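You operate a simulated robot arm through the tools that you are given. There is no shell and no other tool. Be economical: measure what you need, move in short steps, check, and stop when the job is done.

You run a simulated two-armed robot. Do the job below in one go: nothing can be reset, and whatever is moved stays where it is left.

Task
Take the cream cloth from the top of the steel bench and lay it out flat on the right end of the drawer bench.

The check looks at the end state, three seconds after you hand in, the way a careful person would. Anything else that was tipped, shoved, dropped, spilled or broken makes it a failure. Flat cloth is picked up by pressing the open fingertips on it (5 to 10 N) and closing them slowly along it; thin cloth reads only 2 to 8 mm in the jaws.

Robot
Two 7-joint arms with two-finger parallel grippers on one trunk, on a base that drives. Base frame: it is fixed to the floor where the robot stands at the start and does not move with it; the origin is under the middle of the robot, x ahead of it, y to its left, z up; the surface under the hand at the start is at about z = 0.85. Units: m, rad, N and s.
The left shoulder is at the start at [0.05, 0.168, 1.157], the right one opposite. With the tool pointing down near the work surface each hand reaches from about 0.2 to 0.66 m from the robot's upright axis, wherever it stands, measured 20 degrees to its own side. Places, roughly: right end of the drawer bench [0.6, 0.7, 0.9]. Payload 1.57 kg a hand.
The tool frame of a hand sits at the grasp point between the pads (the TCP): z along the fingers, y along the line on which they close. The tips reach 0.03 m beyond it. Largest opening 0.08 m; finger width 0.017, thickness 0.012; the body of the gripper, 0.04 by 0.082 m, starts 0.08 m behind the TCP.
Orientation is that of the tool frame in the base frame, as a unit quaternion [x, y, z, w]. With the fingers straight down and closing along the base's y, the tool's x points along the base's -x, its y along +y and its z along -z.

Tools
- The arms move only by the tool move_arm. It takes "left_commands", "right_commands" or both (then of equal length, played together; a hand with none holds still); each is a list that holds one entry, the list of rows, each a list of 7 numbers: the shift along the base's x, y, z in m, then the turn, a rotation vector about the base's x, y, z in degrees, then the closure, from 0 (fully open) to 1 (shut). In form: [[[x, y, z, rx, ry, rz, claw], ...]]. A call has 1 to 8 rows; each row shifts and turns the commanded pose from where the row before left it. A row lasts 0.2 s, in which the tool goes at most 0.05 m and 0.15 rad; a call with a longer step from one row to the next is refused whole, and so is a gripper value outside its range. Where a pose cannot be reached the arm comes as near as it can. A force on the tool above 40 N (or 10 N above the force at the start of the call, whichever is more), or a blocked arm, ends the call early, and 0.2 s more pass. The fingers move at their own pace (about 0.045 m/s each) and stop on an object; they squeeze with about 35 N. The grip force told is the motor's: it shows also when the fingers shut on nothing. Time passes only in rows, and 0.2 s behind the last, so rows that do not move let the fingers close. It gives the time, the measured TCP pose, the force on the tool (base axes), the opening and the grip force at its end, in the units of the frame above (readings bear some noise), with the torque about the TCP (base axes, N m) and any sound that the robot's microphone picked up, and new pictures: "pictures" is both (left out), scene, wrist or none (wrist: the cameras of the hands that moved).
- Cameras (640 x 400 px; columns grow to the right, rows downward): "scene" is now at [0.1194, 0.0218, 1.3542]; the picture's right is [0.27, -0.96, 0.00], its down [-0.67, -0.19, -0.72] and it looks along [0.69, 0.19, -0.69] (base axes); focal length 251 px, centre (320, 200). "left" rides on the left gripper at [0.072, 0.007, -0.122] in its tool frame; the picture's right is [-0.09, 1.00, 0.00], its down [-0.84, -0.08, -0.54] and it looks along [-0.54, -0.05, 0.84] (tool axes); focal length 238 px, centre (320, 200). "right" rides on the right gripper at [0.072, -0.007, -0.122] in its tool frame; the picture's right is [0.09, 1.00, 0.00], its down [-0.84, 0.08, -0.54] and it looks along [-0.54, 0.05, 0.84] (tool axes); focal length 238 px, centre (320, 200). There is no depth. A picture from a camera that has moved, and an enlarged one, comes with that camera's place and axes in the base frame and with its lens.
- raise_lower(by): slides the trunk up (or, below 0, down) by that many m; the arms and the scene camera ride with it, the base frame stays. It gives what a move gives, with no picture.
- base_move(legs): drives the robot by 1 to 6 legs, each [ahead, left, turn to the left] in m, m and rad, along the robot's own axes; the way and the turn of a leg run together, so that a leg with both is an arc; at most 1.5 m and 3.142 rad a leg. The arms and the cameras ride along, it lands a little off, and it stops where it bumps. It gives what a move gives, and a new picture of the scene camera.
- turn_head(pan, tilt): turns the head with the scene camera to pan (to the left, within 1.396 rad either way) and tilt (down, from -0.506 to 1.204), counted from straight ahead of the robot. It gives what a move gives, and a new picture of the scene camera.
- close_up(camera, box): a new picture of the part [left, top, right, bottom] of that camera's present view, enlarged. The clock stands still meanwhile.
- hand_in(): hands the job in; it is judged then, once.

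Work in short steps. Places have to be worked out from the pictures, the camera data and where the tool is seen: move nearer, look again, correct. Check each grasp and each placing, and mend what went wrong. You have 120 turns and 260 pictures in all, those below and enlarged ones among them. Open the grippers and draw the arms clear of the work before you hand the job in, unless the task says otherwise; then end with one line.

The tools are called after "Request:" by a JSON object that holds its "op" and its "data". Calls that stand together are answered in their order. move_arm: Moves the arms, as the interface text tells. Its arguments: {"type":"object","properties":{"left_commands":{"type":"array","items":{"type":"array","items":{"type":"array","items":{"type":"number"}}}},"right_commands":{"type":"array","items":{"type":"array","items":{"type":"array","items":{"type":"number"}}}},"pictures":{"type":"string","enum":["both","scene","wrist","none"]}},"required":[]} The other tools are called the same way: raise_lower (by) slides the trunk up or down; base_move (legs) drives the base; turn_head (pan, tilt) turns the head that bears the scene camera; close_up (camera, box) takes an enlarged picture of a part of a camera's view; hand_in () hands the job in.

At the start:

```text
clock: 0.0
left_eef_pos: [0.39, 0.2733, 1.1078]
left_tcp_rot: [-0.001, 1.0, 0.0, 0.0]
left_wrist_force: [-0.7, -0.4, -0.5]
left_wrist_torque: [0.0, 0.02, -0.01]
left_opening: 0.0803
left_gripper_force: 0.0
right_eef_pos: [0.4097, -0.0096, 1.1108]
right_tcp_rot: [0.0, 1.0, -0.001, 0.001]
right_wrist_force: [-0.1, 0.1, -0.3]
right_wrist_torque: [0.0, -0.02, 0.0]
right_opening: 0.08
right_gripper_force: 0.1
trunk travel left (down, up): [-0.325, 0.118]
robot x, y, heading: [0.0008, 0.0021, 0.004]
head pan, tilt: [0.272, 0.768]
```

scene: 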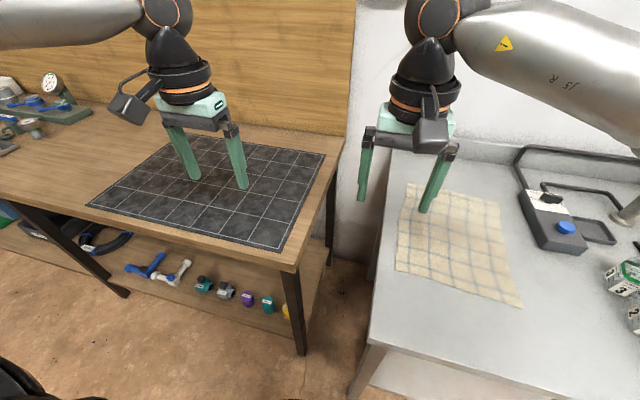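
right: 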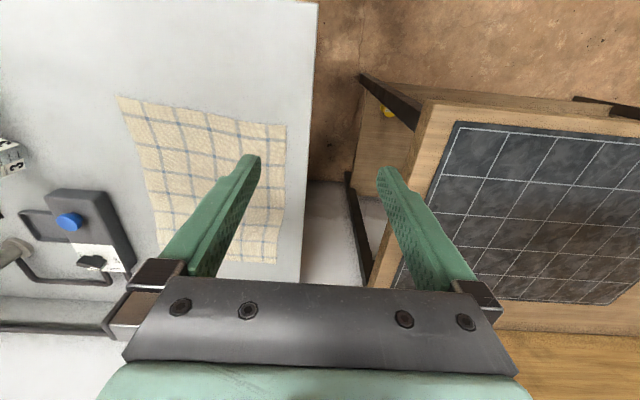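
left: 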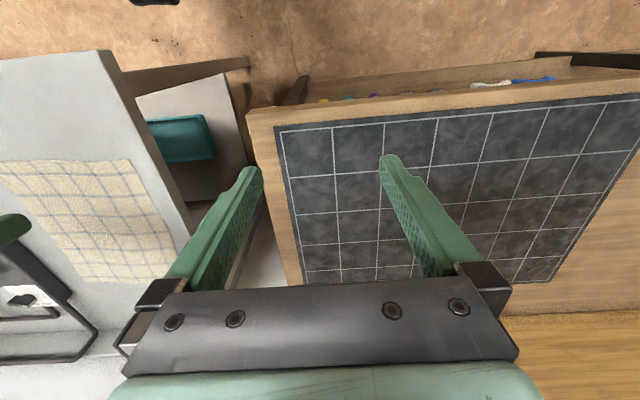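

The pictures show a wooden bench with a mat on the left and the steel bench with the cloth on the right. I'll turn the head to find out which bench is the drawer bench.

Request:
{"op": "turn_head", "data": {"pan": 1.2, "tilt": 0.6}}

Request:
{"op": "turn_head", "data": {"pan": -0.5, "tilt": 0.7}}

```text
clock: 1.2
left_eef_pos: [0.3896, 0.2749, 1.1084]
left_tcp_rot: [-0.001, 1.0, 0.0, 0.001]
left_wrist_force: [-0.2, 0.6, 0.0]
left_wrist_torque: [0.0, 0.02, 0.01]
left_opening: 0.0801
left_gripper_force: 0.1
right_eef_pos: [0.4119, -0.0105, 1.1092]
right_tcp_rot: [0.0, 1.0, 0.0, 0.0]
right_wrist_force: [-0.4, 0.2, 0.0]
right_wrist_torque: [0.02, -0.02, -0.01]
right_opening: 0.0801
right_gripper_force: 0.0
trunk travel left (down, up): [-0.325, 0.118]
robot x, y, heading: [0.0013, -0.0018, -0.0]
head pan, tilt: [1.201, 0.6]
camera scene: at [0.0723, 0.0821, 1.3685], right [0.93, -0.36, 0.0], down [-0.2, -0.53, -0.82], along [0.3, 0.77, -0.57], focal length 251 px, centre (320, 200)
```

scene: 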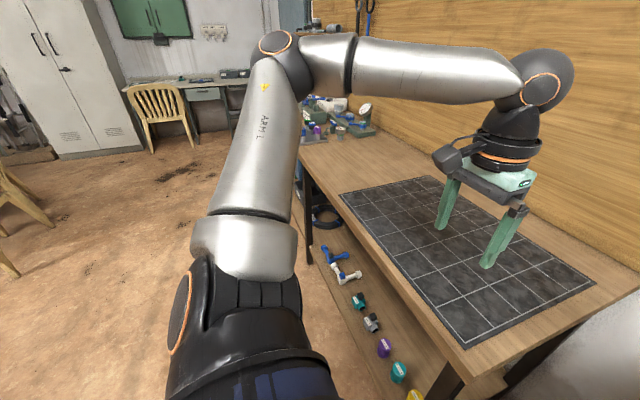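

```text
clock: 3.0
left_eef_pos: [0.3893, 0.2736, 1.1086]
left_tcp_rot: [0.0, 1.0, 0.001, 0.001]
left_wrist_force: [-0.1, 0.2, -0.5]
left_wrist_torque: [0.0, 0.01, -0.01]
left_opening: 0.0801
left_gripper_force: 0.0
right_eef_pos: [0.4101, -0.0101, 1.11]
right_tcp_rot: [0.0, 1.0, 0.0, 0.001]
right_wrist_force: [0.7, 0.2, 0.6]
right_wrist_torque: [0.01, -0.02, 0.0]
right_opening: 0.0801
right_gripper_force: 0.1
trunk travel left (down, up): [-0.325, 0.118]
robot x, y, heading: [-0.0013, -0.0016, 0.001]
head pan, tilt: [-0.499, 0.7]
camera scene: at [0.1149, -0.0409, 1.3599], right [-0.48, -0.88, 0.0], down [-0.57, 0.31, -0.76], along [0.67, -0.37, -0.64], focal length 251 px, centre (320, 200)
```

scene: 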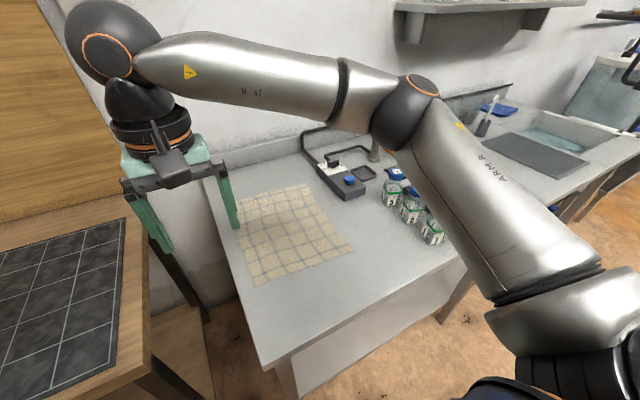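

The wooden bench with the mat (top at about z 0.90, y from about 0.13 leftward) matches the given place for the drawer bench. The cloth is roughly x 0.44–0.76, y −0.07 to −0.33 on the steel bench at about z 0.85. I'll drive right 0.2 m to centre the robot on it.

Request:
{"op": "base_move", "data": {"legs": [[0, -0.2, 0]]}}

Request:
{"op": "turn_head", "data": {"pan": 0, "tilt": 0.85}}

Request:
{"op": "move_arm", "data": {"right_commands": [[[0, 0, 0, 0, 0, 0, 0]]], "left_commands": [[[0, 0, 0, 0, 0, 0, 0]]], "pictures": "wrist"}}

```text
clock: 5.3
left_eef_pos: [0.3894, 0.0723, 1.1084]
left_tcp_rot: [0.0, 1.0, 0.0, 0.0]
left_wrist_force: [0.4, -0.5, -0.2]
left_wrist_torque: [0.0, 0.02, 0.0]
left_opening: 0.0798
left_gripper_force: 0.0
right_eef_pos: [0.4107, -0.2098, 1.1103]
right_tcp_rot: [0.0, 1.0, 0.001, 0.001]
right_wrist_force: [-0.5, -0.1, 0.2]
right_wrist_torque: [0.01, 0.01, 0.01]
right_opening: 0.0799
right_gripper_force: 0.0
trunk travel left (down, up): [-0.325, 0.118]
robot x, y, heading: [-0.0012, -0.1988, -0.002]
head pan, tilt: [-0.499, 0.7]
camera scene: at [0.1147, -0.2416, 1.3599], right [-0.48, -0.88, 0.0], down [-0.57, 0.31, -0.76], along [0.67, -0.37, -0.64], focal length 251 px, centre (320, 200)
```

scene: 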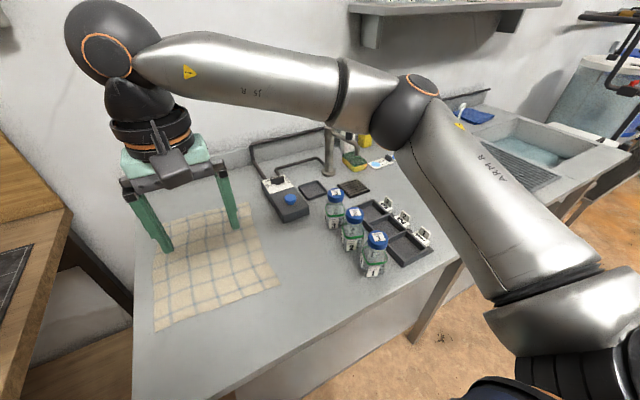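

```text
clock: 6.3
left_eef_pos: [0.3903, 0.0731, 1.1091]
left_tcp_rot: [0.0, 1.0, 0.001, 0.001]
left_wrist_force: [-0.6, 0.0, -0.6]
left_wrist_torque: [-0.03, -0.03, -0.02]
left_opening: 0.0802
left_gripper_force: 0.0
right_eef_pos: [0.4109, -0.2108, 1.1107]
right_tcp_rot: [0.0, 1.0, -0.001, 0.0]
right_wrist_force: [-0.6, -0.8, 0.3]
right_wrist_torque: [0.03, 0.0, -0.01]
right_opening: 0.0798
right_gripper_force: 0.1
trunk travel left (down, up): [-0.325, 0.118]
robot x, y, heading: [-0.005, -0.1969, -0.003]
head pan, tilt: [0.0, 0.85]
camera scene: at [0.1184, -0.2007, 1.3476], right [0.0, -1.0, 0.0], down [-0.75, 0.0, -0.66], along [0.66, 0.0, -0.75], focal length 251 px, centre (320, 200)
```

scene: 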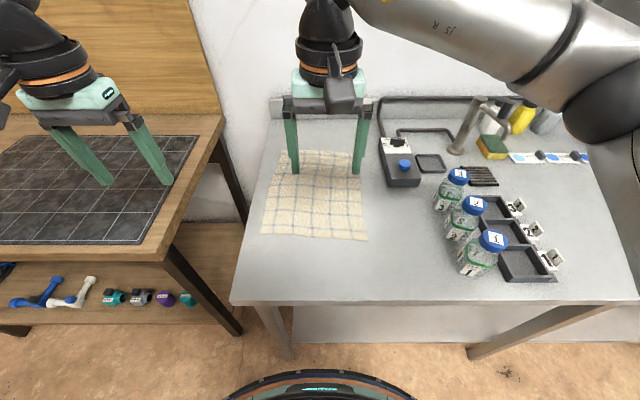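

```text
clock: 6.7
left_eef_pos: [0.3899, 0.0733, 1.1075]
left_tcp_rot: [0.001, 1.0, -0.001, 0.001]
left_wrist_force: [-0.6, 0.2, -0.2]
left_wrist_torque: [0.02, -0.01, 0.01]
left_opening: 0.0801
left_gripper_force: 0.1
right_eef_pos: [0.4094, -0.2093, 1.1112]
right_tcp_rot: [0.0, 1.0, 0.0, 0.001]
right_wrist_force: [-0.7, -1.0, -0.4]
right_wrist_torque: [-0.02, 0.0, 0.05]
right_opening: 0.0798
right_gripper_force: 0.0
trunk travel left (down, up): [-0.325, 0.118]
robot x, y, heading: [0.0005, -0.2006, -0.004]
head pan, tilt: [0.0, 0.85]
camera right: at [0.3374, -0.2167, 1.233], right [-0.09, 1.0, 0.0], down [0.84, 0.08, 0.54], along [0.54, 0.05, -0.84], focal length 238 px, centre (320, 200)
camera left: at [0.3177, 0.0796, 1.23], right [0.09, 1.0, 0.0], down [0.84, -0.08, 0.54], along [0.54, -0.05, -0.84], focal length 238 px, centre (320, 200)
```

right: 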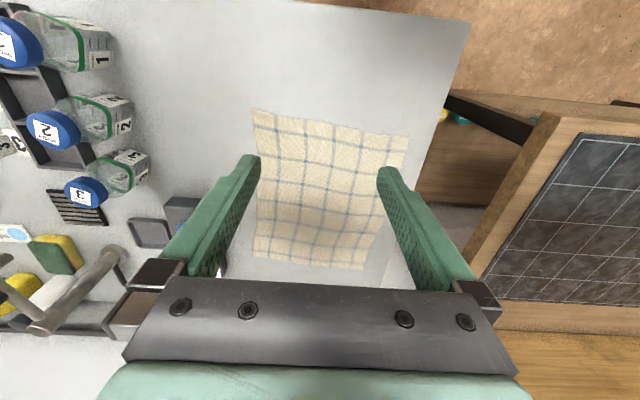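
left: 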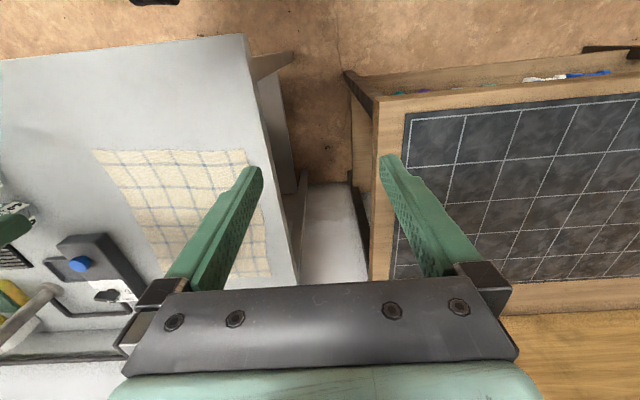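

From both cameras the near cloth edge runs from (0.448, −0.061) to (0.428, −0.313) on z ≈ 0.85. I'll bring both hands above its near corners, half open, at z 0.93.

Request:
{"op": "move_arm", "data": {"right_commands": [[[0.005, -0.0076, -0.0226, 0, 0, 0, 0.44], [0.005, -0.0076, -0.0226, 0, 0, 0, 0.44], [0.005, -0.0076, -0.0226, 0, 0, 0, 0.44], [0.005, -0.0076, -0.0226, 0, 0, 0, 0.44], [0.005, -0.0076, -0.0226, 0, 0, 0, 0.44], [0.005, -0.0076, -0.0226, 0, 0, 0, 0.44], [0.005, -0.0076, -0.0226, 0, 0, 0, 0.44], [0.005, -0.0076, -0.0226, 0, 0, 0, 0.44]]], "left_commands": [[[0.0094, -0.0223, -0.0222, 0, 0, 0, 0.44], [0.0094, -0.0223, -0.0222, 0, 0, 0, 0.44], [0.0094, -0.0223, -0.0222, 0, 0, 0, 0.44], [0.0094, -0.0223, -0.0222, 0, 0, 0, 0.44], [0.0094, -0.0223, -0.0222, 0, 0, 0, 0.44], [0.0094, -0.0223, -0.0222, 0, 0, 0, 0.44], [0.0094, -0.0223, -0.0222, 0, 0, 0, 0.44], [0.0094, -0.0223, -0.0222, 0, 0, 0, 0.44]]]}}

```text
clock: 8.5
left_eef_pos: [0.4304, -0.0525, 0.9492]
left_tcp_rot: [0.0, 1.0, -0.001, 0.001]
left_wrist_force: [0.6, -0.4, 0.0]
left_wrist_torque: [0.03, -0.01, 0.03]
left_opening: 0.045
left_gripper_force: 0.1
left hand out of reach, approached as far as the arm can: row 6, 7, 8
right_eef_pos: [0.4485, -0.2717, 0.9293]
right_tcp_rot: [0.001, 1.0, 0.001, 0.0]
right_wrist_force: [0.6, 0.5, -0.3]
right_wrist_torque: [0.02, 0.02, 0.02]
right_opening: 0.045
right_gripper_force: 0.0
trunk travel left (down, up): [-0.325, 0.118]
robot x, y, heading: [-0.0016, -0.2034, -0.003]
head pan, tilt: [0.0, 0.85]
camera scene: at [0.1185, -0.2007, 1.3476], right [0.0, -1.0, 0.0], down [-0.75, 0.0, -0.66], along [0.66, 0.0, -0.75], focal length 251 px, centre (320, 200)
camera right: at [0.3768, -0.278, 1.0516], right [-0.09, 1.0, 0.0], down [0.84, 0.08, 0.54], along [0.54, 0.05, -0.84], focal length 238 px, centre (320, 200)
camera left: at [0.3594, -0.046, 1.0713], right [0.09, 1.0, 0.0], down [0.84, -0.08, 0.54], along [0.54, -0.05, -0.84], focal length 238 px, centre (320, 200)
```

scene: 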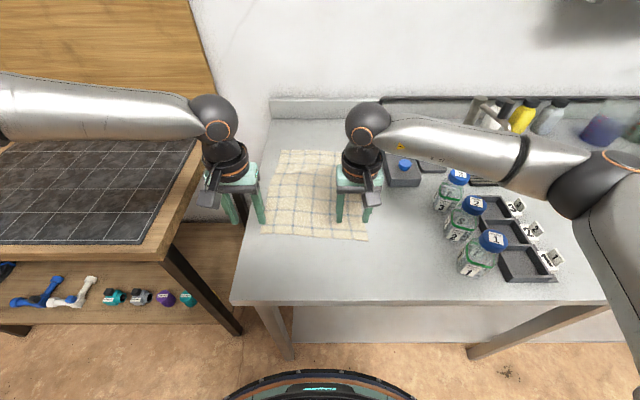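
right: 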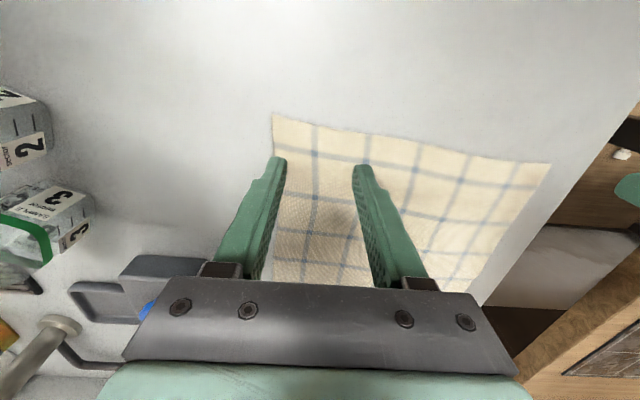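
left: 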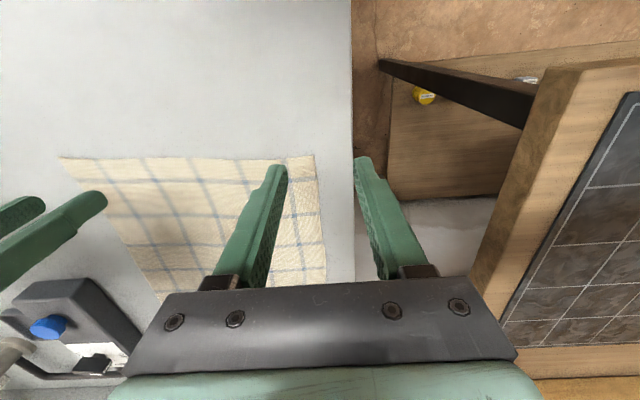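

The left hand ran out of reach 5 cm short of its point, while the right hand is in place. I'll drive another 0.1 m to the right so the left hand reaches more easily; nothing stands in the hands' path at this height.

Request:
{"op": "base_move", "data": {"legs": [[0, -0.1, 0]]}}

Request:
{"op": "move_arm", "data": {"left_commands": [[[0, 0, 0, 0, 0, 0, 0.44], [0, 0, 0, 0, 0, 0, 0.44], [0, 0, 0, 0, 0, 0, 0.44], [0, 0, 0, 0, 0, 0, 0.44], [0, 0, 0, 0, 0, 0, 0.44]]], "right_commands": [[[0, 0.02, 0, 0, 0, 0, 0.44], [0, 0.02, 0, 0, 0, 0, 0.44], [0, 0.02, 0, 0, 0, 0, 0.44], [0, 0.02, 0, 0, 0, 0, 0.44], [0, 0.02, 0, 0, 0, 0, 0.44]]], "pictures": "none"}}

```text
clock: 10.0
left_eef_pos: [0.4308, -0.1515, 0.9484]
left_tcp_rot: [-0.001, 1.0, -0.001, 0.001]
left_wrist_force: [0.2, -0.1, 0.9]
left_wrist_torque: [-0.01, -0.03, -0.01]
left_opening: 0.0451
left_gripper_force: 0.0
right_eef_pos: [0.4483, -0.3703, 0.929]
right_tcp_rot: [0.0, 1.0, 0.001, -0.001]
right_wrist_force: [0.2, 0.0, 0.6]
right_wrist_torque: [0.02, 0.0, -0.02]
right_opening: 0.0446
right_gripper_force: 0.2
trunk travel left (down, up): [-0.325, 0.118]
robot x, y, heading: [-0.0009, -0.3005, -0.004]
head pan, tilt: [0.0, 0.85]
camera scene: at [0.1183, -0.3006, 1.3476], right [0.0, -1.0, 0.0], down [-0.75, 0.0, -0.66], along [0.66, 0.0, -0.75], focal length 251 px, centre (320, 200)
```

scene: 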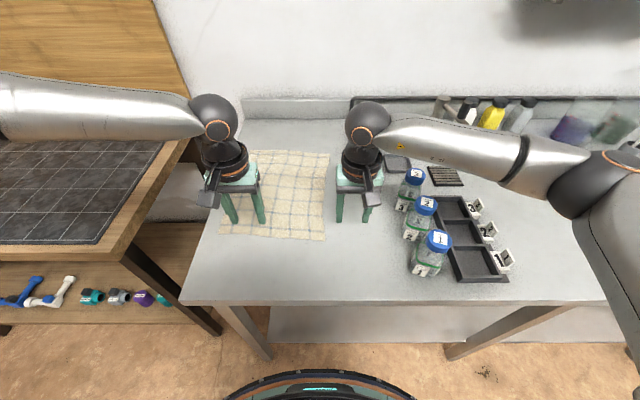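

```text
clock: 11.2
left_eef_pos: [0.4307, -0.1514, 0.9497]
left_tcp_rot: [-0.001, 1.0, -0.001, 0.001]
left_wrist_force: [0.4, 0.8, 0.0]
left_wrist_torque: [-0.03, 0.01, -0.04]
left_opening: 0.0448
left_gripper_force: 0.1
right_eef_pos: [0.4488, -0.2693, 0.9295]
right_tcp_rot: [0.0, 1.0, 0.0, 0.0]
right_wrist_force: [-0.1, 0.8, 0.8]
right_wrist_torque: [-0.03, 0.0, 0.05]
right_opening: 0.045
right_gripper_force: 0.0
trunk travel left (down, up): [-0.325, 0.118]
robot x, y, heading: [-0.0015, -0.2991, 0.001]
head pan, tilt: [0.0, 0.85]
```

The right hand reached its spot again. Now I'll move the left hand to its own corner point and check where it lands.

Request:
{"op": "move_arm", "data": {"left_commands": [[[0.009, 0.012, 0, 0, 0, 0, 0.44], [0.009, 0.012, 0, 0, 0, 0, 0.44], [0.009, 0.012, -0.01, 0, 0, 0, 0.44], [0.008, 0.01, -0.01, 0, 0, 0, 0.44]]], "pictures": "wrist"}}

```text
clock: 12.2
left_eef_pos: [0.4661, -0.1053, 0.9301]
left_tcp_rot: [-0.001, 1.0, 0.0, 0.0]
left_wrist_force: [1.1, -0.3, 0.2]
left_wrist_torque: [0.03, 0.0, 0.02]
left_opening: 0.0451
left_gripper_force: 0.1
right_eef_pos: [0.4485, -0.2702, 0.9289]
right_tcp_rot: [0.0, 1.0, 0.0, -0.001]
right_wrist_force: [0.3, 0.4, 0.2]
right_wrist_torque: [0.04, 0.0, -0.04]
right_opening: 0.0451
right_gripper_force: 0.0
trunk travel left (down, up): [-0.325, 0.118]
robot x, y, heading: [-0.0004, -0.2947, -0.005]
head pan, tilt: [0.0, 0.85]
camera left: at [0.3944, -0.099, 1.0514], right [0.09, 1.0, 0.0], down [0.84, -0.08, 0.54], along [0.54, -0.05, -0.84], focal length 238 px, centre (320, 200)
```

left: 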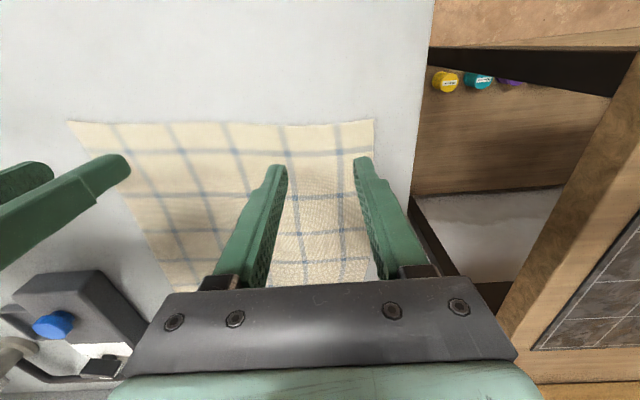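

Both hands are over the corners (the corner re-measures at (0.447, −0.059)). I'll lower both gently towards contact at TCP z ≈ 0.88.

Request:
{"op": "move_arm", "data": {"left_commands": [[[0, 0, -0.015, 0, 0, 0, 0.44], [0, 0, -0.015, 0, 0, 0, 0.44], [0, 0, -0.012, 0, 0, 0, 0.44], [0, 0, -0.004, 0, 0, 0, 0.44], [0, 0, -0.002, 0, 0, 0, 0.44], [0, 0, 0, 0, 0, 0, 0.44]]], "right_commands": [[[0, 0, -0.015, 0, 0, 0, 0.44], [0, 0, -0.015, 0, 0, 0, 0.44], [0, 0, -0.012, 0, 0, 0, 0.44], [0, 0, -0.004, 0, 0, 0, 0.44], [0, 0, -0.002, 0, 0, 0, 0.44], [0, 0, 0, 0, 0, 0, 0.44]]], "pictures": "wrist"}}

```text
clock: 13.6
left_eef_pos: [0.4568, -0.0968, 0.8894]
left_tcp_rot: [0.0, 1.0, 0.0, 0.002]
left_wrist_force: [0.1, 0.9, -0.3]
left_wrist_torque: [-0.03, -0.01, -0.03]
left_opening: 0.0447
left_gripper_force: 0.0
left hand out of reach, approached as far as the arm can: row 2, 3
right_eef_pos: [0.4499, -0.2709, 0.8816]
right_tcp_rot: [0.0, 1.0, 0.0, 0.001]
right_wrist_force: [-0.6, -0.3, 5.5]
right_wrist_torque: [-0.09, 0.0, -0.01]
right_opening: 0.0449
right_gripper_force: 0.0
trunk travel left (down, up): [-0.325, 0.118]
robot x, y, heading: [0.0006, -0.2995, 0.002]
head pan, tilt: [0.0, 0.85]
camera right: at [0.3764, -0.2769, 1.0044], right [-0.09, 1.0, 0.0], down [0.84, 0.08, 0.54], along [0.54, 0.05, -0.84], focal length 238 px, centre (320, 200)
camera left: at [0.3852, -0.0902, 1.0106], right [0.09, 1.0, 0.0], down [0.84, -0.08, 0.54], along [0.54, -0.05, -0.84], focal length 238 px, centre (320, 200)
```

right: 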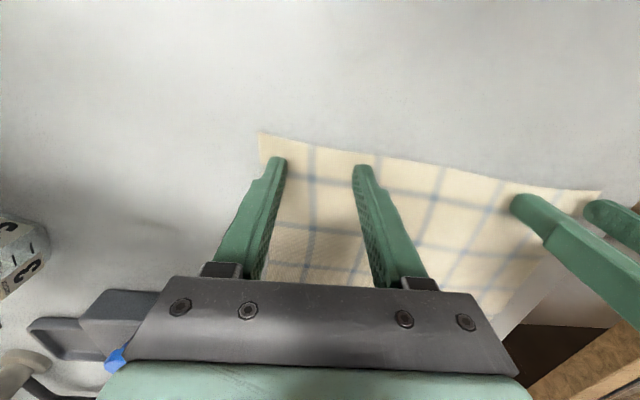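
left: 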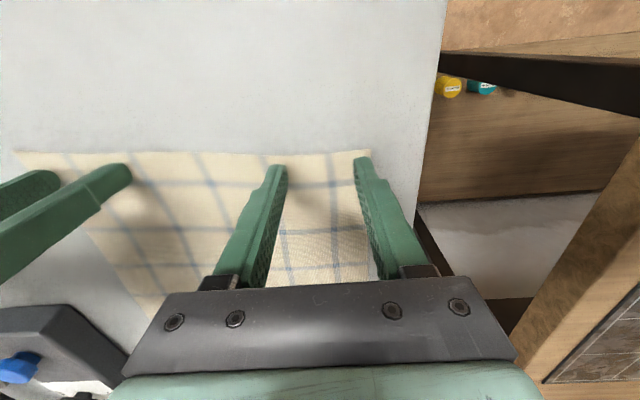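

The right hand presses with 5.5 N, but the left stops 8 mm short at the low end of its reach. I'll lift both hands, lower the trunk 6 cm, and approach again.

Request:
{"op": "move_arm", "data": {"left_commands": [[[0, 0, 0.03, 0, 0, 0, 0.44], [0, 0, 0.03, 0, 0, 0, 0.44], [0, 0, 0.03, 0, 0, 0, 0.44]]], "right_commands": [[[0, 0, 0.03, 0, 0, 0, 0.44], [0, 0, 0.03, 0, 0, 0, 0.44], [0, 0, 0.03, 0, 0, 0, 0.44]]], "pictures": "none"}}

Request:
{"op": "raise_lower", "data": {"by": -0.06}}

```text
clock: 14.4
left_eef_pos: [0.458, -0.0984, 0.9757]
left_tcp_rot: [-0.002, 1.0, -0.002, 0.001]
left_wrist_force: [0.2, 1.3, -0.4]
left_wrist_torque: [0.0, -0.01, 0.0]
left_opening: 0.0445
left_gripper_force: 0.1
right_eef_pos: [0.4499, -0.2712, 0.9698]
right_tcp_rot: [0.0, 1.0, 0.001, 0.0]
right_wrist_force: [0.1, -0.2, 0.3]
right_wrist_torque: [0.06, 0.01, 0.02]
right_opening: 0.0448
right_gripper_force: 0.0
trunk travel left (down, up): [-0.325, 0.118]
robot x, y, heading: [0.0022, -0.298, -0.006]
head pan, tilt: [0.0, 0.85]
```

```text
clock: 15.4
left_eef_pos: [0.4593, -0.0985, 0.917]
left_tcp_rot: [-0.001, 1.0, -0.001, 0.001]
left_wrist_force: [-0.1, -0.1, -0.4]
left_wrist_torque: [-0.02, -0.04, 0.01]
left_opening: 0.0447
left_gripper_force: 0.0
right_eef_pos: [0.4494, -0.2702, 0.9103]
right_tcp_rot: [0.0, 1.0, 0.0, -0.001]
right_wrist_force: [0.4, -0.5, -1.0]
right_wrist_torque: [0.0, -0.01, -0.02]
right_opening: 0.0449
right_gripper_force: 0.2
trunk travel left (down, up): [-0.265, 0.178]
robot x, y, heading: [-0.0025, -0.3019, 0.004]
head pan, tilt: [0.0, 0.85]
```

The hands are now at z 0.917 and 0.910. I'll lower them to about 0.881 to press lightly.

Request:
{"op": "move_arm", "data": {"left_commands": [[[0.002, -0.002, -0.015, 0, 0, 0, 0.44], [0.002, -0.002, -0.013, 0, 0, 0, 0.44], [0, 0, -0.005, 0, 0, 0, 0.44], [0, 0, -0.0025, 0, 0, 0, 0.44], [0, 0, 0, 0, 0, 0, 0.44]]], "right_commands": [[[0, 0, -0.012, 0, 0, 0, 0.44], [0, 0, -0.01, 0, 0, 0, 0.44], [0, 0, -0.004, 0, 0, 0, 0.44], [0, 0, -0.0025, 0, 0, 0, 0.44], [0, 0, 0, 0, 0, 0, 0.44]]], "pictures": "none"}}

```text
clock: 16.6
left_eef_pos: [0.4638, -0.1022, 0.8813]
left_tcp_rot: [-0.001, 1.0, -0.001, 0.001]
left_wrist_force: [0.4, -0.6, 5.4]
left_wrist_torque: [0.07, 0.03, 0.0]
left_opening: 0.0448
left_gripper_force: 0.1
right_eef_pos: [0.4493, -0.2709, 0.882]
right_tcp_rot: [0.0, 1.0, 0.001, 0.001]
right_wrist_force: [-0.1, -0.3, 0.8]
right_wrist_torque: [-0.04, -0.02, 0.01]
right_opening: 0.0449
right_gripper_force: 0.1
trunk travel left (down, up): [-0.265, 0.178]
robot x, y, heading: [-0.0023, -0.3019, 0.003]
head pan, tilt: [0.0, 0.85]
```

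The left hand has contact at 5.4 N and the right is just touching. I'll press the right down 1 mm and then close both slowly.

Request:
{"op": "move_arm", "data": {"left_commands": [[[0, 0, -0.0002, 0, 0, 0, 0.44], [0, 0, 0, 0, 0, 0, 0.5], [0, 0, 0, 0, 0, 0, 0.58], [0, 0, 0, 0, 0, 0, 0.66], [0, 0, 0, 0, 0, 0, 0.74], [0, 0, 0, 0, 0, 0, 0.82]]], "right_commands": [[[0, 0, -0.0012, 0, 0, 0, 0.44], [0, 0, 0, 0, 0, 0, 0.5], [0, 0, 0, 0, 0, 0, 0.58], [0, 0, 0, 0, 0, 0, 0.66], [0, 0, 0, 0, 0, 0, 0.74], [0, 0, 0, 0, 0, 0, 0.82]]], "pictures": "wrist"}}

```text
clock: 18.0
left_eef_pos: [0.4614, -0.1025, 0.8817]
left_tcp_rot: [-0.001, 1.0, 0.0, 0.002]
left_wrist_force: [-0.8, -1.3, 7.0]
left_wrist_torque: [0.01, 0.04, -0.02]
left_opening: 0.0138
left_gripper_force: 0.1
right_eef_pos: [0.4494, -0.2696, 0.8808]
right_tcp_rot: [0.0, 1.0, 0.001, 0.001]
right_wrist_force: [-0.3, 1.7, 7.9]
right_wrist_torque: [0.01, 0.02, -0.01]
right_opening: 0.0148
right_gripper_force: 0.5
trunk travel left (down, up): [-0.265, 0.178]
robot x, y, heading: [-0.0011, -0.3013, 0.001]
head pan, tilt: [0.0, 0.85]
camera right: at [0.3758, -0.2774, 1.0043], right [-0.09, 1.0, 0.0], down [0.84, 0.08, 0.54], along [0.54, 0.05, -0.84], focal length 238 px, centre (320, 200)
camera left: at [0.3902, -0.096, 1.0033], right [0.09, 1.0, 0.0], down [0.84, -0.08, 0.54], along [0.54, -0.05, -0.84], focal length 238 px, centre (320, 200)
```

right: 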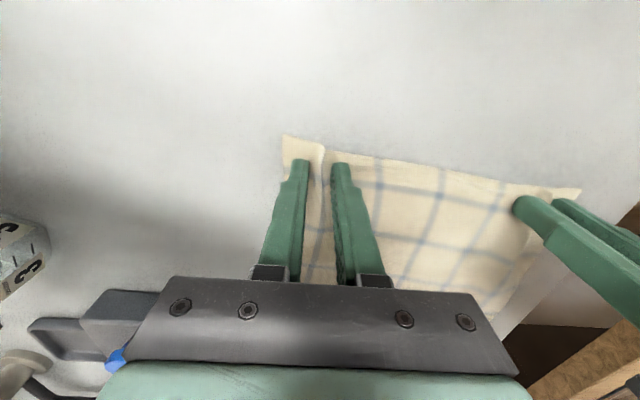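
left: 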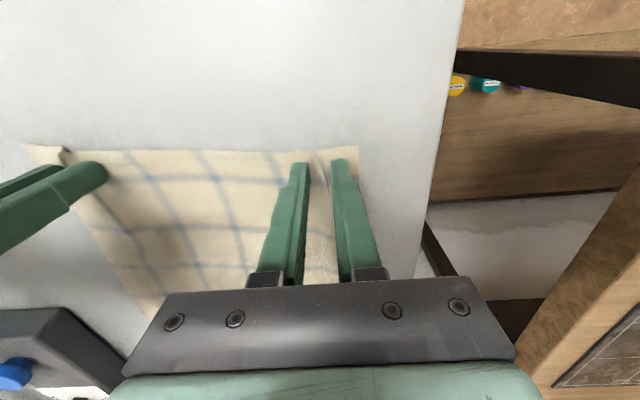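

Both hands are gathering a ridge of cloth as hoped. I'll go on closing to shut.

Request:
{"op": "move_arm", "data": {"left_commands": [[[0, 0, 0, 0, 0, 0, 0.88], [0, 0, 0, 0, 0, 0, 0.94], [0, 0, 0, 0, 0, 0, 1], [0, 0, 0, 0, 0, 0, 1], [0, 0, 0, 0, 0, 0, 1]]], "right_commands": [[[0, 0, 0, 0, 0, 0, 0.88], [0, 0, 0, 0, 0, 0, 0.94], [0, 0, 0, 0, 0, 0, 1], [0, 0, 0, 0, 0, 0, 1], [0, 0, 0, 0, 0, 0, 1]]], "pictures": "wrist"}}

```text
clock: 19.2
left_eef_pos: [0.4623, -0.1027, 0.881]
left_tcp_rot: [-0.001, 1.0, -0.001, 0.002]
left_wrist_force: [0.7, -5.8, 5.6]
left_wrist_torque: [-0.18, 0.05, 0.02]
left_opening: 0.0023
left_gripper_force: 24.1
right_eef_pos: [0.449, -0.2703, 0.8819]
right_tcp_rot: [0.0, 1.0, 0.001, 0.001]
right_wrist_force: [0.7, 5.7, 10.5]
right_wrist_torque: [0.11, -0.01, -0.01]
right_opening: 0.0022
right_gripper_force: 23.8
trunk travel left (down, up): [-0.265, 0.178]
robot x, y, heading: [0.0006, -0.3006, 0.0]
head pan, tilt: [0.0, 0.85]
camera right: at [0.3757, -0.2774, 1.0042], right [-0.09, 1.0, 0.0], down [0.84, 0.08, 0.54], along [0.54, 0.05, -0.84], focal length 238 px, centre (320, 200)
camera left: at [0.3902, -0.0964, 1.0032], right [0.09, 1.0, 0.0], down [0.84, -0.08, 0.54], along [0.54, -0.05, -0.84], focal length 238 px, centre (320, 200)
```

right: 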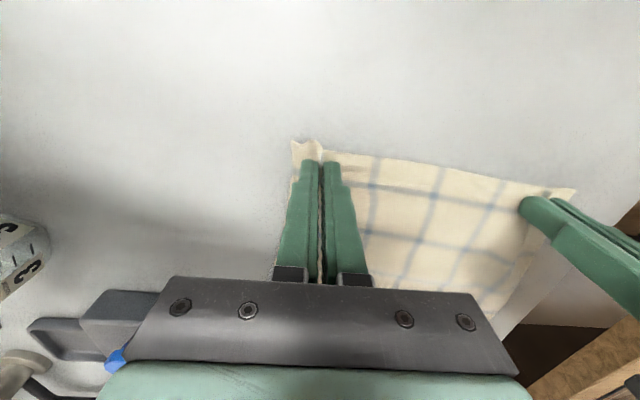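
left: 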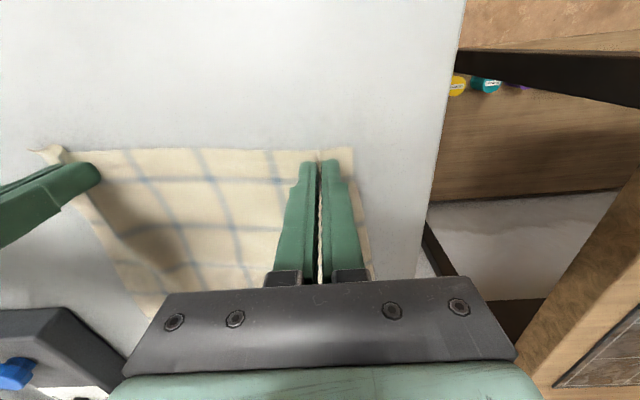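

Both grips read 2.2 mm with cloth between the pads. I'll lift both hands together slowly and check.

Request:
{"op": "move_arm", "data": {"left_commands": [[[0, 0, 0.01, 0, 0, 0, 1], [0, 0, 0.02, 0, 0, 0, 1], [0, 0, 0.03, 0, 0, 0, 1], [0, 0, 0.03, 0, 0, 0, 1], [0, 0, 0.03, 0, 0, 0, 1], [0, 0, 0.03, 0, 0, 0, 1]]], "right_commands": [[[0, 0, 0.01, 0, 0, 0, 1], [0, 0, 0.02, 0, 0, 0, 1], [0, 0, 0.03, 0, 0, 0, 1], [0, 0, 0.03, 0, 0, 0, 1], [0, 0, 0.03, 0, 0, 0, 1], [0, 0, 0.03, 0, 0, 0, 1]]], "pictures": "both"}}

```text
clock: 20.6
left_eef_pos: [0.4618, -0.1034, 1.0328]
left_tcp_rot: [-0.001, 1.0, -0.001, 0.001]
left_wrist_force: [-0.6, -6.5, -0.3]
left_wrist_torque: [-0.21, 0.0, -0.01]
left_opening: 0.0024
left_gripper_force: 23.6
right_eef_pos: [0.4484, -0.2712, 1.0308]
right_tcp_rot: [-0.001, 1.0, 0.001, 0.0]
right_wrist_force: [1.1, 6.7, 0.2]
right_wrist_torque: [0.25, 0.02, -0.01]
right_opening: 0.0022
right_gripper_force: 23.6
trunk travel left (down, up): [-0.265, 0.178]
robot x, y, heading: [-0.003, -0.2989, 0.001]
head pan, tilt: [0.0, 0.85]
camera scene: at [0.118, -0.3002, 1.2876], right [0.0, -1.0, 0.0], down [-0.75, 0.0, -0.66], along [0.66, 0.0, -0.75], focal length 251 px, centre (320, 200)
camera right: at [0.3767, -0.2781, 1.1542], right [-0.09, 1.0, 0.0], down [0.84, 0.08, 0.54], along [0.54, 0.05, -0.84], focal length 238 px, centre (320, 200)
camera left: at [0.3904, -0.0964, 1.1541], right [0.09, 1.0, 0.0], down [0.84, -0.08, 0.54], along [0.54, -0.05, -0.84], focal length 238 px, centre (320, 200)
```

scene: 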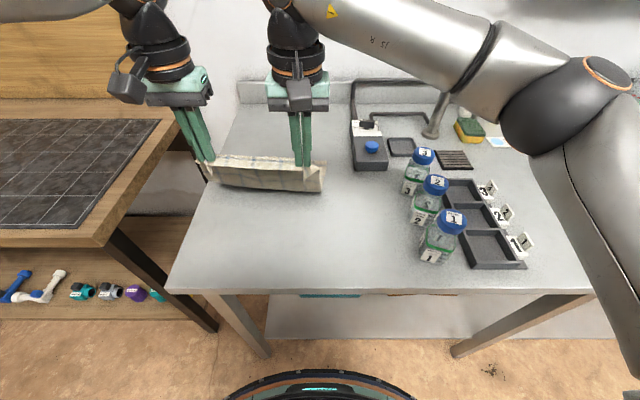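
right: 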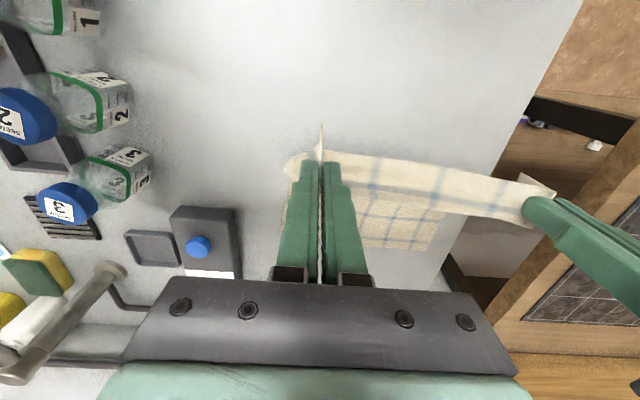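
left: 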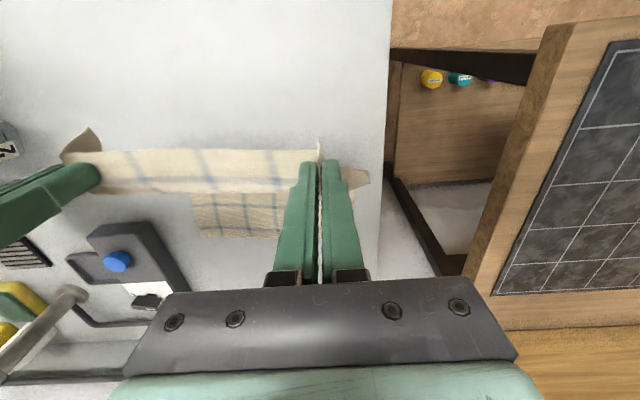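

The cloth hangs cleanly from both hands. I'll keep lifting, then raise the trunk so the lower edge clears the wooden bench.

Request:
{"op": "move_arm", "data": {"left_commands": [[[0, -0.001, 0.03, 0, 0, 0, 1], [0, -0.001, 0.03, 0, 0, 0, 1], [0, 0, 0.03, 0, 0, 0, 1], [0, 0, 0.03, 0, 0, 0, 1], [0, 0, 0.03, 0, 0, 0, 1]]], "right_commands": [[[0, 0.001, 0.03, 0, 0, 0, 1], [0, 0.001, 0.03, 0, 0, 0, 1], [0, 0, 0.03, 0, 0, 0, 1], [0, 0, 0.03, 0, 0, 0, 1], [0, 0, 0.03, 0, 0, 0, 1]]], "pictures": "none"}}

Request:
{"op": "raise_lower", "data": {"by": 0.13}}

Request:
{"op": "turn_head", "data": {"pan": 0.3, "tilt": 0.7}}

```text
clock: 21.8
left_eef_pos: [0.446, -0.0929, 1.1708]
left_tcp_rot: [0.001, 1.0, -0.004, 0.002]
left_wrist_force: [0.9, -18.5, 1.4]
left_wrist_torque: [-0.55, -0.04, 0.07]
left_opening: 0.0023
left_gripper_force: 23.4
left hand out of reach, approached as far as the arm can: row 4, 5
right_eef_pos: [0.4469, -0.2671, 1.1799]
right_tcp_rot: [-0.002, 1.0, 0.004, 0.001]
right_wrist_force: [-0.6, 18.8, -0.8]
right_wrist_torque: [0.57, 0.02, 0.0]
right_opening: 0.0021
right_gripper_force: 23.9
trunk travel left (down, up): [-0.265, 0.178]
robot x, y, heading: [0.0005, -0.3024, 0.003]
head pan, tilt: [0.0, 0.85]
```

```text
clock: 23.4
left_eef_pos: [0.4475, -0.093, 1.301]
left_tcp_rot: [0.0, 1.0, -0.005, 0.003]
left_wrist_force: [1.5, -23.1, 1.3]
left_wrist_torque: [-0.7, -0.02, 0.11]
left_opening: 0.0025
left_gripper_force: 24.3
right_eef_pos: [0.4474, -0.2672, 1.3092]
right_tcp_rot: [-0.001, 1.0, 0.003, 0.001]
right_wrist_force: [-1.1, 23.0, -1.1]
right_wrist_torque: [0.71, 0.05, 0.04]
right_opening: 0.0024
right_gripper_force: 23.6
trunk travel left (down, up): [-0.395, 0.048]
robot x, y, heading: [-0.0011, -0.3001, 0.002]
head pan, tilt: [0.0, 0.85]
```

```text
clock: 24.2
left_eef_pos: [0.4466, -0.0915, 1.3015]
left_tcp_rot: [0.0, 1.0, -0.004, 0.002]
left_wrist_force: [2.0, -22.9, 1.0]
left_wrist_torque: [-0.68, -0.03, 0.09]
left_opening: 0.0025
left_gripper_force: 24.1
right_eef_pos: [0.4491, -0.2669, 1.3095]
right_tcp_rot: [-0.001, 1.0, 0.004, 0.001]
right_wrist_force: [-1.1, 23.3, -1.2]
right_wrist_torque: [0.69, 0.03, 0.0]
right_opening: 0.0025
right_gripper_force: 24.1
trunk travel left (down, up): [-0.395, 0.048]
robot x, y, heading: [0.001, -0.2973, -0.001]
head pan, tilt: [0.3, 0.7]
camera scene: at [0.1213, -0.2751, 1.4298], right [0.29, -0.96, 0.0], down [-0.62, -0.19, -0.76], along [0.73, 0.23, -0.64], focal length 251 px, centre (320, 200)
```

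scene: 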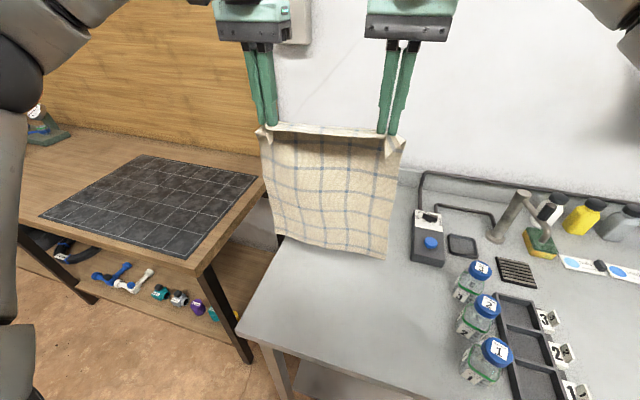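

The cloth hangs clear with its lower edge at about z 0.96, but the tension rose to 23 N because the left hand drifted outward. I'll ease the right hand inward 9 mm and raise the trunk a bit more.

Request:
{"op": "move_arm", "data": {"right_commands": [[[0, 0.003, 0, 0, 0, 0, 1], [0, 0.003, 0, 0, 0, 0, 1], [0, 0.003, -0.004, 0, 0, 0, 1], [0, 0, -0.004, 0, 0, 0, 1]]], "pictures": "none"}}

Request:
{"op": "raise_lower", "data": {"by": 0.04}}

```text
clock: 25.2
left_eef_pos: [0.4466, -0.0898, 1.301]
left_tcp_rot: [-0.002, 1.0, -0.001, 0.001]
left_wrist_force: [1.0, -9.2, 0.3]
left_wrist_torque: [-0.28, 0.02, 0.03]
left_opening: 0.0021
left_gripper_force: 23.6
right_eef_pos: [0.4486, -0.2603, 1.3021]
right_tcp_rot: [0.0, 1.0, 0.0, 0.0]
right_wrist_force: [-0.9, 10.5, 0.9]
right_wrist_torque: [0.28, -0.02, 0.03]
right_opening: 0.0021
right_gripper_force: 23.5
trunk travel left (down, up): [-0.395, 0.048]
robot x, y, heading: [-0.003, -0.3008, -0.002]
head pan, tilt: [0.3, 0.7]
```

```text
clock: 26.0
left_eef_pos: [0.4476, -0.0914, 1.3415]
left_tcp_rot: [-0.001, 1.0, -0.001, 0.0]
left_wrist_force: [0.3, -7.8, 0.5]
left_wrist_torque: [-0.26, 0.0, 0.01]
left_opening: 0.0019
left_gripper_force: 23.6
right_eef_pos: [0.4492, -0.2586, 1.3421]
right_tcp_rot: [0.0, 1.0, 0.001, -0.001]
right_wrist_force: [-0.7, 8.4, -0.6]
right_wrist_torque: [0.24, -0.01, 0.01]
right_opening: 0.0021
right_gripper_force: 24.0
trunk travel left (down, up): [-0.435, 0.008]
robot x, y, heading: [0.001, -0.2981, 0.005]
head pan, tilt: [0.3, 0.7]
```

Tension is back to about 8 N. Now I'll drive left 0.73 m so the cloth's centre comes over y ≈ 0.55 of the wooden bench.

Request:
{"op": "base_move", "data": {"legs": [[0, 0.37, 0], [0, 0.36, 0]]}}

Request:
{"op": "turn_head", "data": {"pan": 0.1, "tilt": 0.95}}

```text
clock: 33.1
left_eef_pos: [0.4455, 0.6333, 1.3398]
left_tcp_rot: [-0.004, 1.0, -0.002, 0.001]
left_wrist_force: [0.5, -7.5, -0.3]
left_wrist_torque: [-0.23, 0.0, 0.03]
left_opening: 0.002
left_gripper_force: 23.7
right_eef_pos: [0.4472, 0.4649, 1.3426]
right_tcp_rot: [-0.002, 1.0, 0.001, 0.0]
right_wrist_force: [0.3, 7.0, 0.2]
right_wrist_torque: [0.18, 0.02, 0.0]
right_opening: 0.0022
right_gripper_force: 23.7
trunk travel left (down, up): [-0.435, 0.008]
robot x, y, heading: [-0.0001, 0.4228, 0.005]
head pan, tilt: [0.3, 0.7]
camera scene: at [0.1195, 0.4484, 1.4699], right [0.3, -0.95, 0.0], down [-0.61, -0.19, -0.76], along [0.73, 0.23, -0.64], focal length 251 px, centre (320, 200)
```

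scene: 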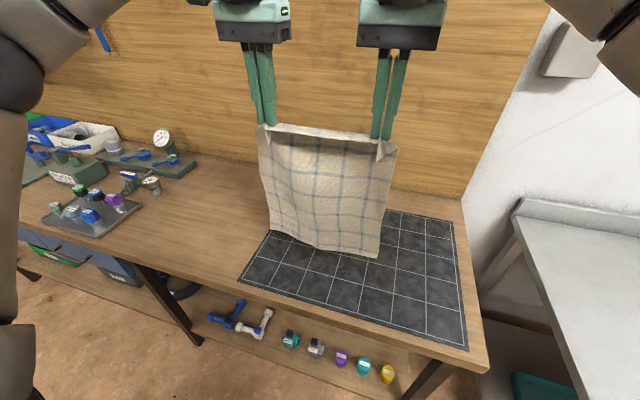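

```text
clock: 33.9
left_eef_pos: [0.4435, 0.6332, 1.3414]
left_tcp_rot: [-0.003, 1.0, -0.001, 0.002]
left_wrist_force: [0.0, -6.4, 0.0]
left_wrist_torque: [-0.16, 0.0, -0.01]
left_opening: 0.002
left_gripper_force: 23.4
right_eef_pos: [0.4463, 0.4657, 1.3421]
right_tcp_rot: [-0.004, 1.0, 0.001, 0.0]
right_wrist_force: [0.8, 6.0, -0.8]
right_wrist_torque: [0.16, 0.02, 0.03]
right_opening: 0.0021
right_gripper_force: 23.6
trunk travel left (down, up): [-0.435, 0.008]
robot x, y, heading: [0.0003, 0.427, 0.007]
head pan, tilt: [0.099, 0.949]
camera scene: at [0.1108, 0.4303, 1.4501], right [0.11, -0.99, 0.0], down [-0.81, -0.09, -0.58], along [0.58, 0.06, -0.81], focal length 251 px, centre (320, 200)
```

scene: 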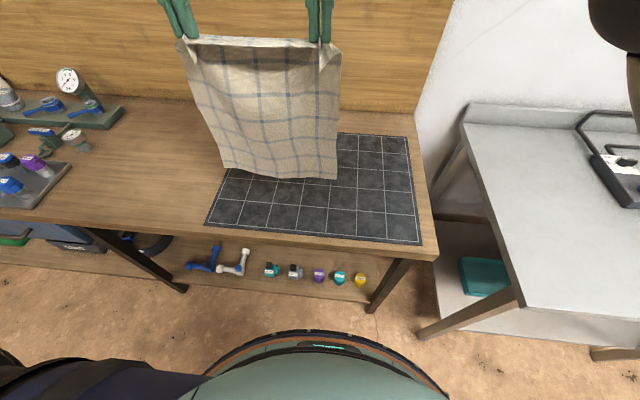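

The cloth hangs freely above the mat with nothing disturbed. I'll shift the base 0.1 m further left, nearer the given spot, then move the hands forward to test reach.

Request:
{"op": "base_move", "data": {"legs": [[0, 0.1, 0]]}}

Request:
{"op": "move_arm", "data": {"left_commands": [[[0.02, 0, 0, 0, 0, 0, 1], [0.025, 0, 0, 0, 0, 0, 1], [0.025, 0, 0, 0, 0, 0, 1], [0.025, 0, 0, 0, 0, 0, 1], [0.02, 0, 0, 0, 0, 0, 1], [0, 0, 0, 0, 0, 0, 1]]], "right_commands": [[[0.02, 0, 0, 0, 0, 0, 1], [0.025, 0, 0, 0, 0, 0, 1], [0.025, 0, 0, 0, 0, 0, 1], [0.025, 0, 0, 0, 0, 0, 1], [0.02, 0, 0, 0, 0, 0, 1], [0, 0, 0, 0, 0, 0, 1]]], "pictures": "none"}}

```text
clock: 35.4
left_eef_pos: [0.4443, 0.7337, 1.3407]
left_tcp_rot: [-0.003, 1.0, -0.002, 0.001]
left_wrist_force: [0.5, -6.3, -1.0]
left_wrist_torque: [-0.2, 0.0, 0.05]
left_opening: 0.0022
left_gripper_force: 23.8
right_eef_pos: [0.4464, 0.5662, 1.3423]
right_tcp_rot: [-0.003, 1.0, 0.001, 0.0]
right_wrist_force: [-0.8, 7.1, 0.6]
right_wrist_torque: [0.18, 0.05, 0.02]
right_opening: 0.0023
right_gripper_force: 23.4
trunk travel left (down, up): [-0.435, 0.008]
robot x, y, heading: [-0.0015, 0.5226, 0.009]
head pan, tilt: [0.099, 0.949]
camera scene: at [0.1102, 0.5299, 1.4501], right [0.11, -0.99, 0.0], down [-0.81, -0.09, -0.58], along [0.58, 0.06, -0.81], focal length 251 px, centre (320, 200)
```

scene: 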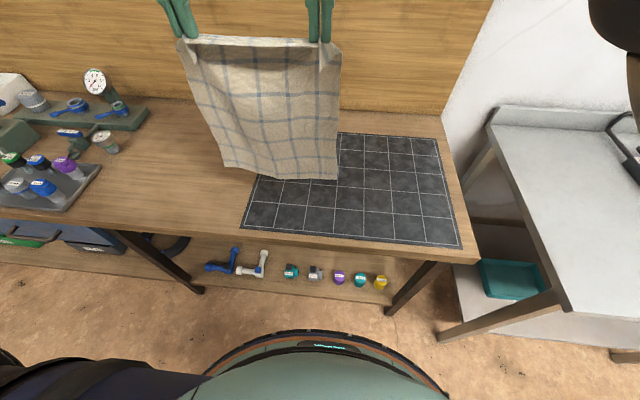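

```text
clock: 36.2
left_eef_pos: [0.4789, 0.748, 1.3198]
left_tcp_rot: [0.01, 1.0, -0.013, 0.006]
left_wrist_force: [0.8, -21.3, 1.9]
left_wrist_torque: [-0.67, -0.02, -0.05]
left_opening: 0.0022
left_gripper_force: 23.6
left hand out of reach, approached as far as the arm can: row 1, 2, 3, 4
right_eef_pos: [0.4728, 0.5684, 1.3331]
right_tcp_rot: [-0.016, 1.0, 0.011, 0.0]
right_wrist_force: [0.7, 21.6, -2.1]
right_wrist_torque: [0.7, 0.03, 0.19]
right_opening: 0.0024
right_gripper_force: 23.9
right hand out of reach, approached as far as the arm can: row 2, 3, 4
trunk travel left (down, up): [-0.435, 0.008]
robot x, y, heading: [-0.0037, 0.5219, 0.012]
head pan, tilt: [0.099, 0.949]
stopped in row 4 (right hand): the force on the tool passed its limit at 43 N (the readings are from after the stop); the commanded pose is now the measured one
```

Reaching forward at this height with upright hands fails and tightened the cloth to 21 N. I'll back off, restore the 0.167 m spacing, go a little lower, and then tilt the fingers forward to gain reach.

Request:
{"op": "move_arm", "data": {"left_commands": [[[-0.01, -0.005, -0.005, 0, 0, 0, 1], [-0.01, -0.005, -0.005, 0, 0, 0, 1], [-0.009, -0.004, -0.01, 0, 0, 0, 1], [0, 0, -0.01, 0, 0, 0, 1], [0, 0, -0.01, 0, 0, 0, 1]]], "right_commands": [[[-0.01, 0, -0.011, 0, 0, 0, 1], [-0.01, 0, -0.011, 0, 0, 0, 1], [-0.003, 0, -0.011, 0, 0, 0, 1], [0, 0, -0.01, 0, 0, 0, 1], [0, 0, -0.01, 0, 0, 0, 1]]], "pictures": "none"}}

```text
clock: 37.4
left_eef_pos: [0.4476, 0.7384, 1.2795]
left_tcp_rot: [0.004, 1.0, -0.009, 0.003]
left_wrist_force: [1.0, -12.1, -0.3]
left_wrist_torque: [-0.38, -0.03, -0.02]
left_opening: 0.0022
left_gripper_force: 23.9
right_eef_pos: [0.451, 0.5641, 1.2807]
right_tcp_rot: [-0.012, 1.0, 0.008, 0.001]
right_wrist_force: [-0.3, 11.8, -0.2]
right_wrist_torque: [0.33, 0.03, 0.1]
right_opening: 0.0023
right_gripper_force: 23.3
trunk travel left (down, up): [-0.435, 0.008]
robot x, y, heading: [-0.0038, 0.5216, 0.009]
head pan, tilt: [0.099, 0.949]
```

Tension is down to 12 N and falling. I'll ease inward a little and tilt both tools 40° so the fingers point forward and down.

Request:
{"op": "move_arm", "data": {"left_commands": [[[0, -0.003, 0, 0, 0, 0, 1], [0, 0, 0, 0, -8, 0, 1], [0, 0, 0, 0, -8, 0, 1], [0, 0, 0, 0, -8, 0, 1], [0, 0, 0, 0, -8, 0, 1], [0, 0, 0, 0, -8, 0, 1]]], "right_commands": [[[0, 0.002, 0, 0, 0, 0, 1], [0, 0, 0, 0, -8, 0, 1], [0, 0, 0, 0, -8, 0, 1], [0, 0, 0, 0, -8, 0, 1], [0, 0, 0, 0, -8, 0, 1], [0, 0, 0, 0, -8, 0, 1]]], "pictures": "scene"}}

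```text
clock: 38.8
left_eef_pos: [0.45, 0.7345, 1.2803]
left_tcp_rot: [0.007, 0.938, -0.008, 0.348]
left_wrist_force: [1.0, -3.0, 0.1]
left_wrist_torque: [-0.08, 0.0, -0.1]
left_opening: 0.0022
left_gripper_force: 23.7
right_eef_pos: [0.4503, 0.5647, 1.2822]
right_tcp_rot: [-0.013, 0.939, 0.003, 0.344]
right_wrist_force: [-0.6, 3.2, -0.2]
right_wrist_torque: [0.09, 0.05, 0.08]
right_opening: 0.0019
right_gripper_force: 23.5
trunk travel left (down, up): [-0.435, 0.008]
robot x, y, heading: [-0.0032, 0.5194, 0.005]
head pan, tilt: [0.099, 0.949]
camera scene: at [0.1095, 0.5297, 1.4502], right [0.11, -0.99, 0.0], down [-0.81, -0.09, -0.58], along [0.58, 0.06, -0.81], focal length 251 px, centre (320, 200)
```

scene: 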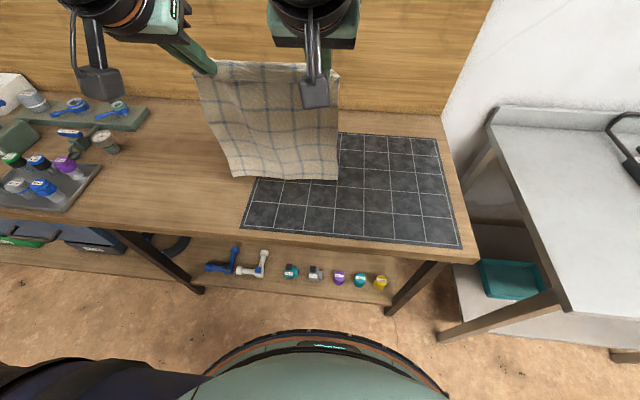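

The tilt worked and the tension is only 3 N. Now I'll move both hands forward in small steps.

Request:
{"op": "move_arm", "data": {"left_commands": [[[0.02, 0, 0, 0, 0, 0, 1], [0.025, 0, 0, 0, 0, 0, 1], [0.025, 0, 0, 0, 0, 0, 1], [0.025, 0, 0, 0, 0, 0, 1], [0.025, 0, 0, 0, 0, 0, 1]]], "right_commands": [[[0.02, 0, 0, 0, 0, 0, 1], [0.025, 0, 0, 0, 0, 0, 1], [0.025, 0, 0, 0, 0, 0, 1], [0.025, 0, 0, 0, 0, 0, 1], [0.025, 0, 0, 0, 0, 0, 1]]], "pictures": "scene"}}

```text
clock: 40.0
left_eef_pos: [0.5709, 0.7357, 1.2793]
left_tcp_rot: [0.007, 0.938, -0.008, 0.346]
left_wrist_force: [0.3, -3.4, -0.1]
left_wrist_torque: [-0.11, 0.01, -0.09]
left_opening: 0.0021
left_gripper_force: 23.4
right_eef_pos: [0.5728, 0.5674, 1.2829]
right_tcp_rot: [-0.014, 0.94, 0.003, 0.342]
right_wrist_force: [0.2, 3.9, -0.6]
right_wrist_torque: [0.11, 0.02, 0.13]
right_opening: 0.0019
right_gripper_force: 23.8
trunk travel left (down, up): [-0.435, 0.008]
robot x, y, heading: [-0.0033, 0.5248, 0.009]
head pan, tilt: [0.099, 0.949]
camera scene: at [0.1113, 0.5298, 1.45], right [0.11, -0.99, 0.0], down [-0.81, -0.09, -0.58], along [0.58, 0.06, -0.81], focal length 251 px, centre (320, 200)
```

scene: 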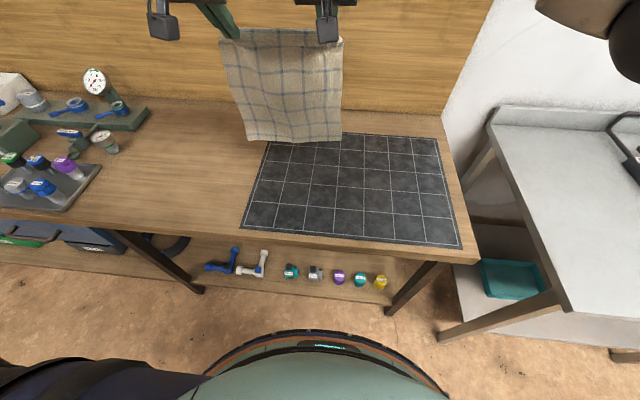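

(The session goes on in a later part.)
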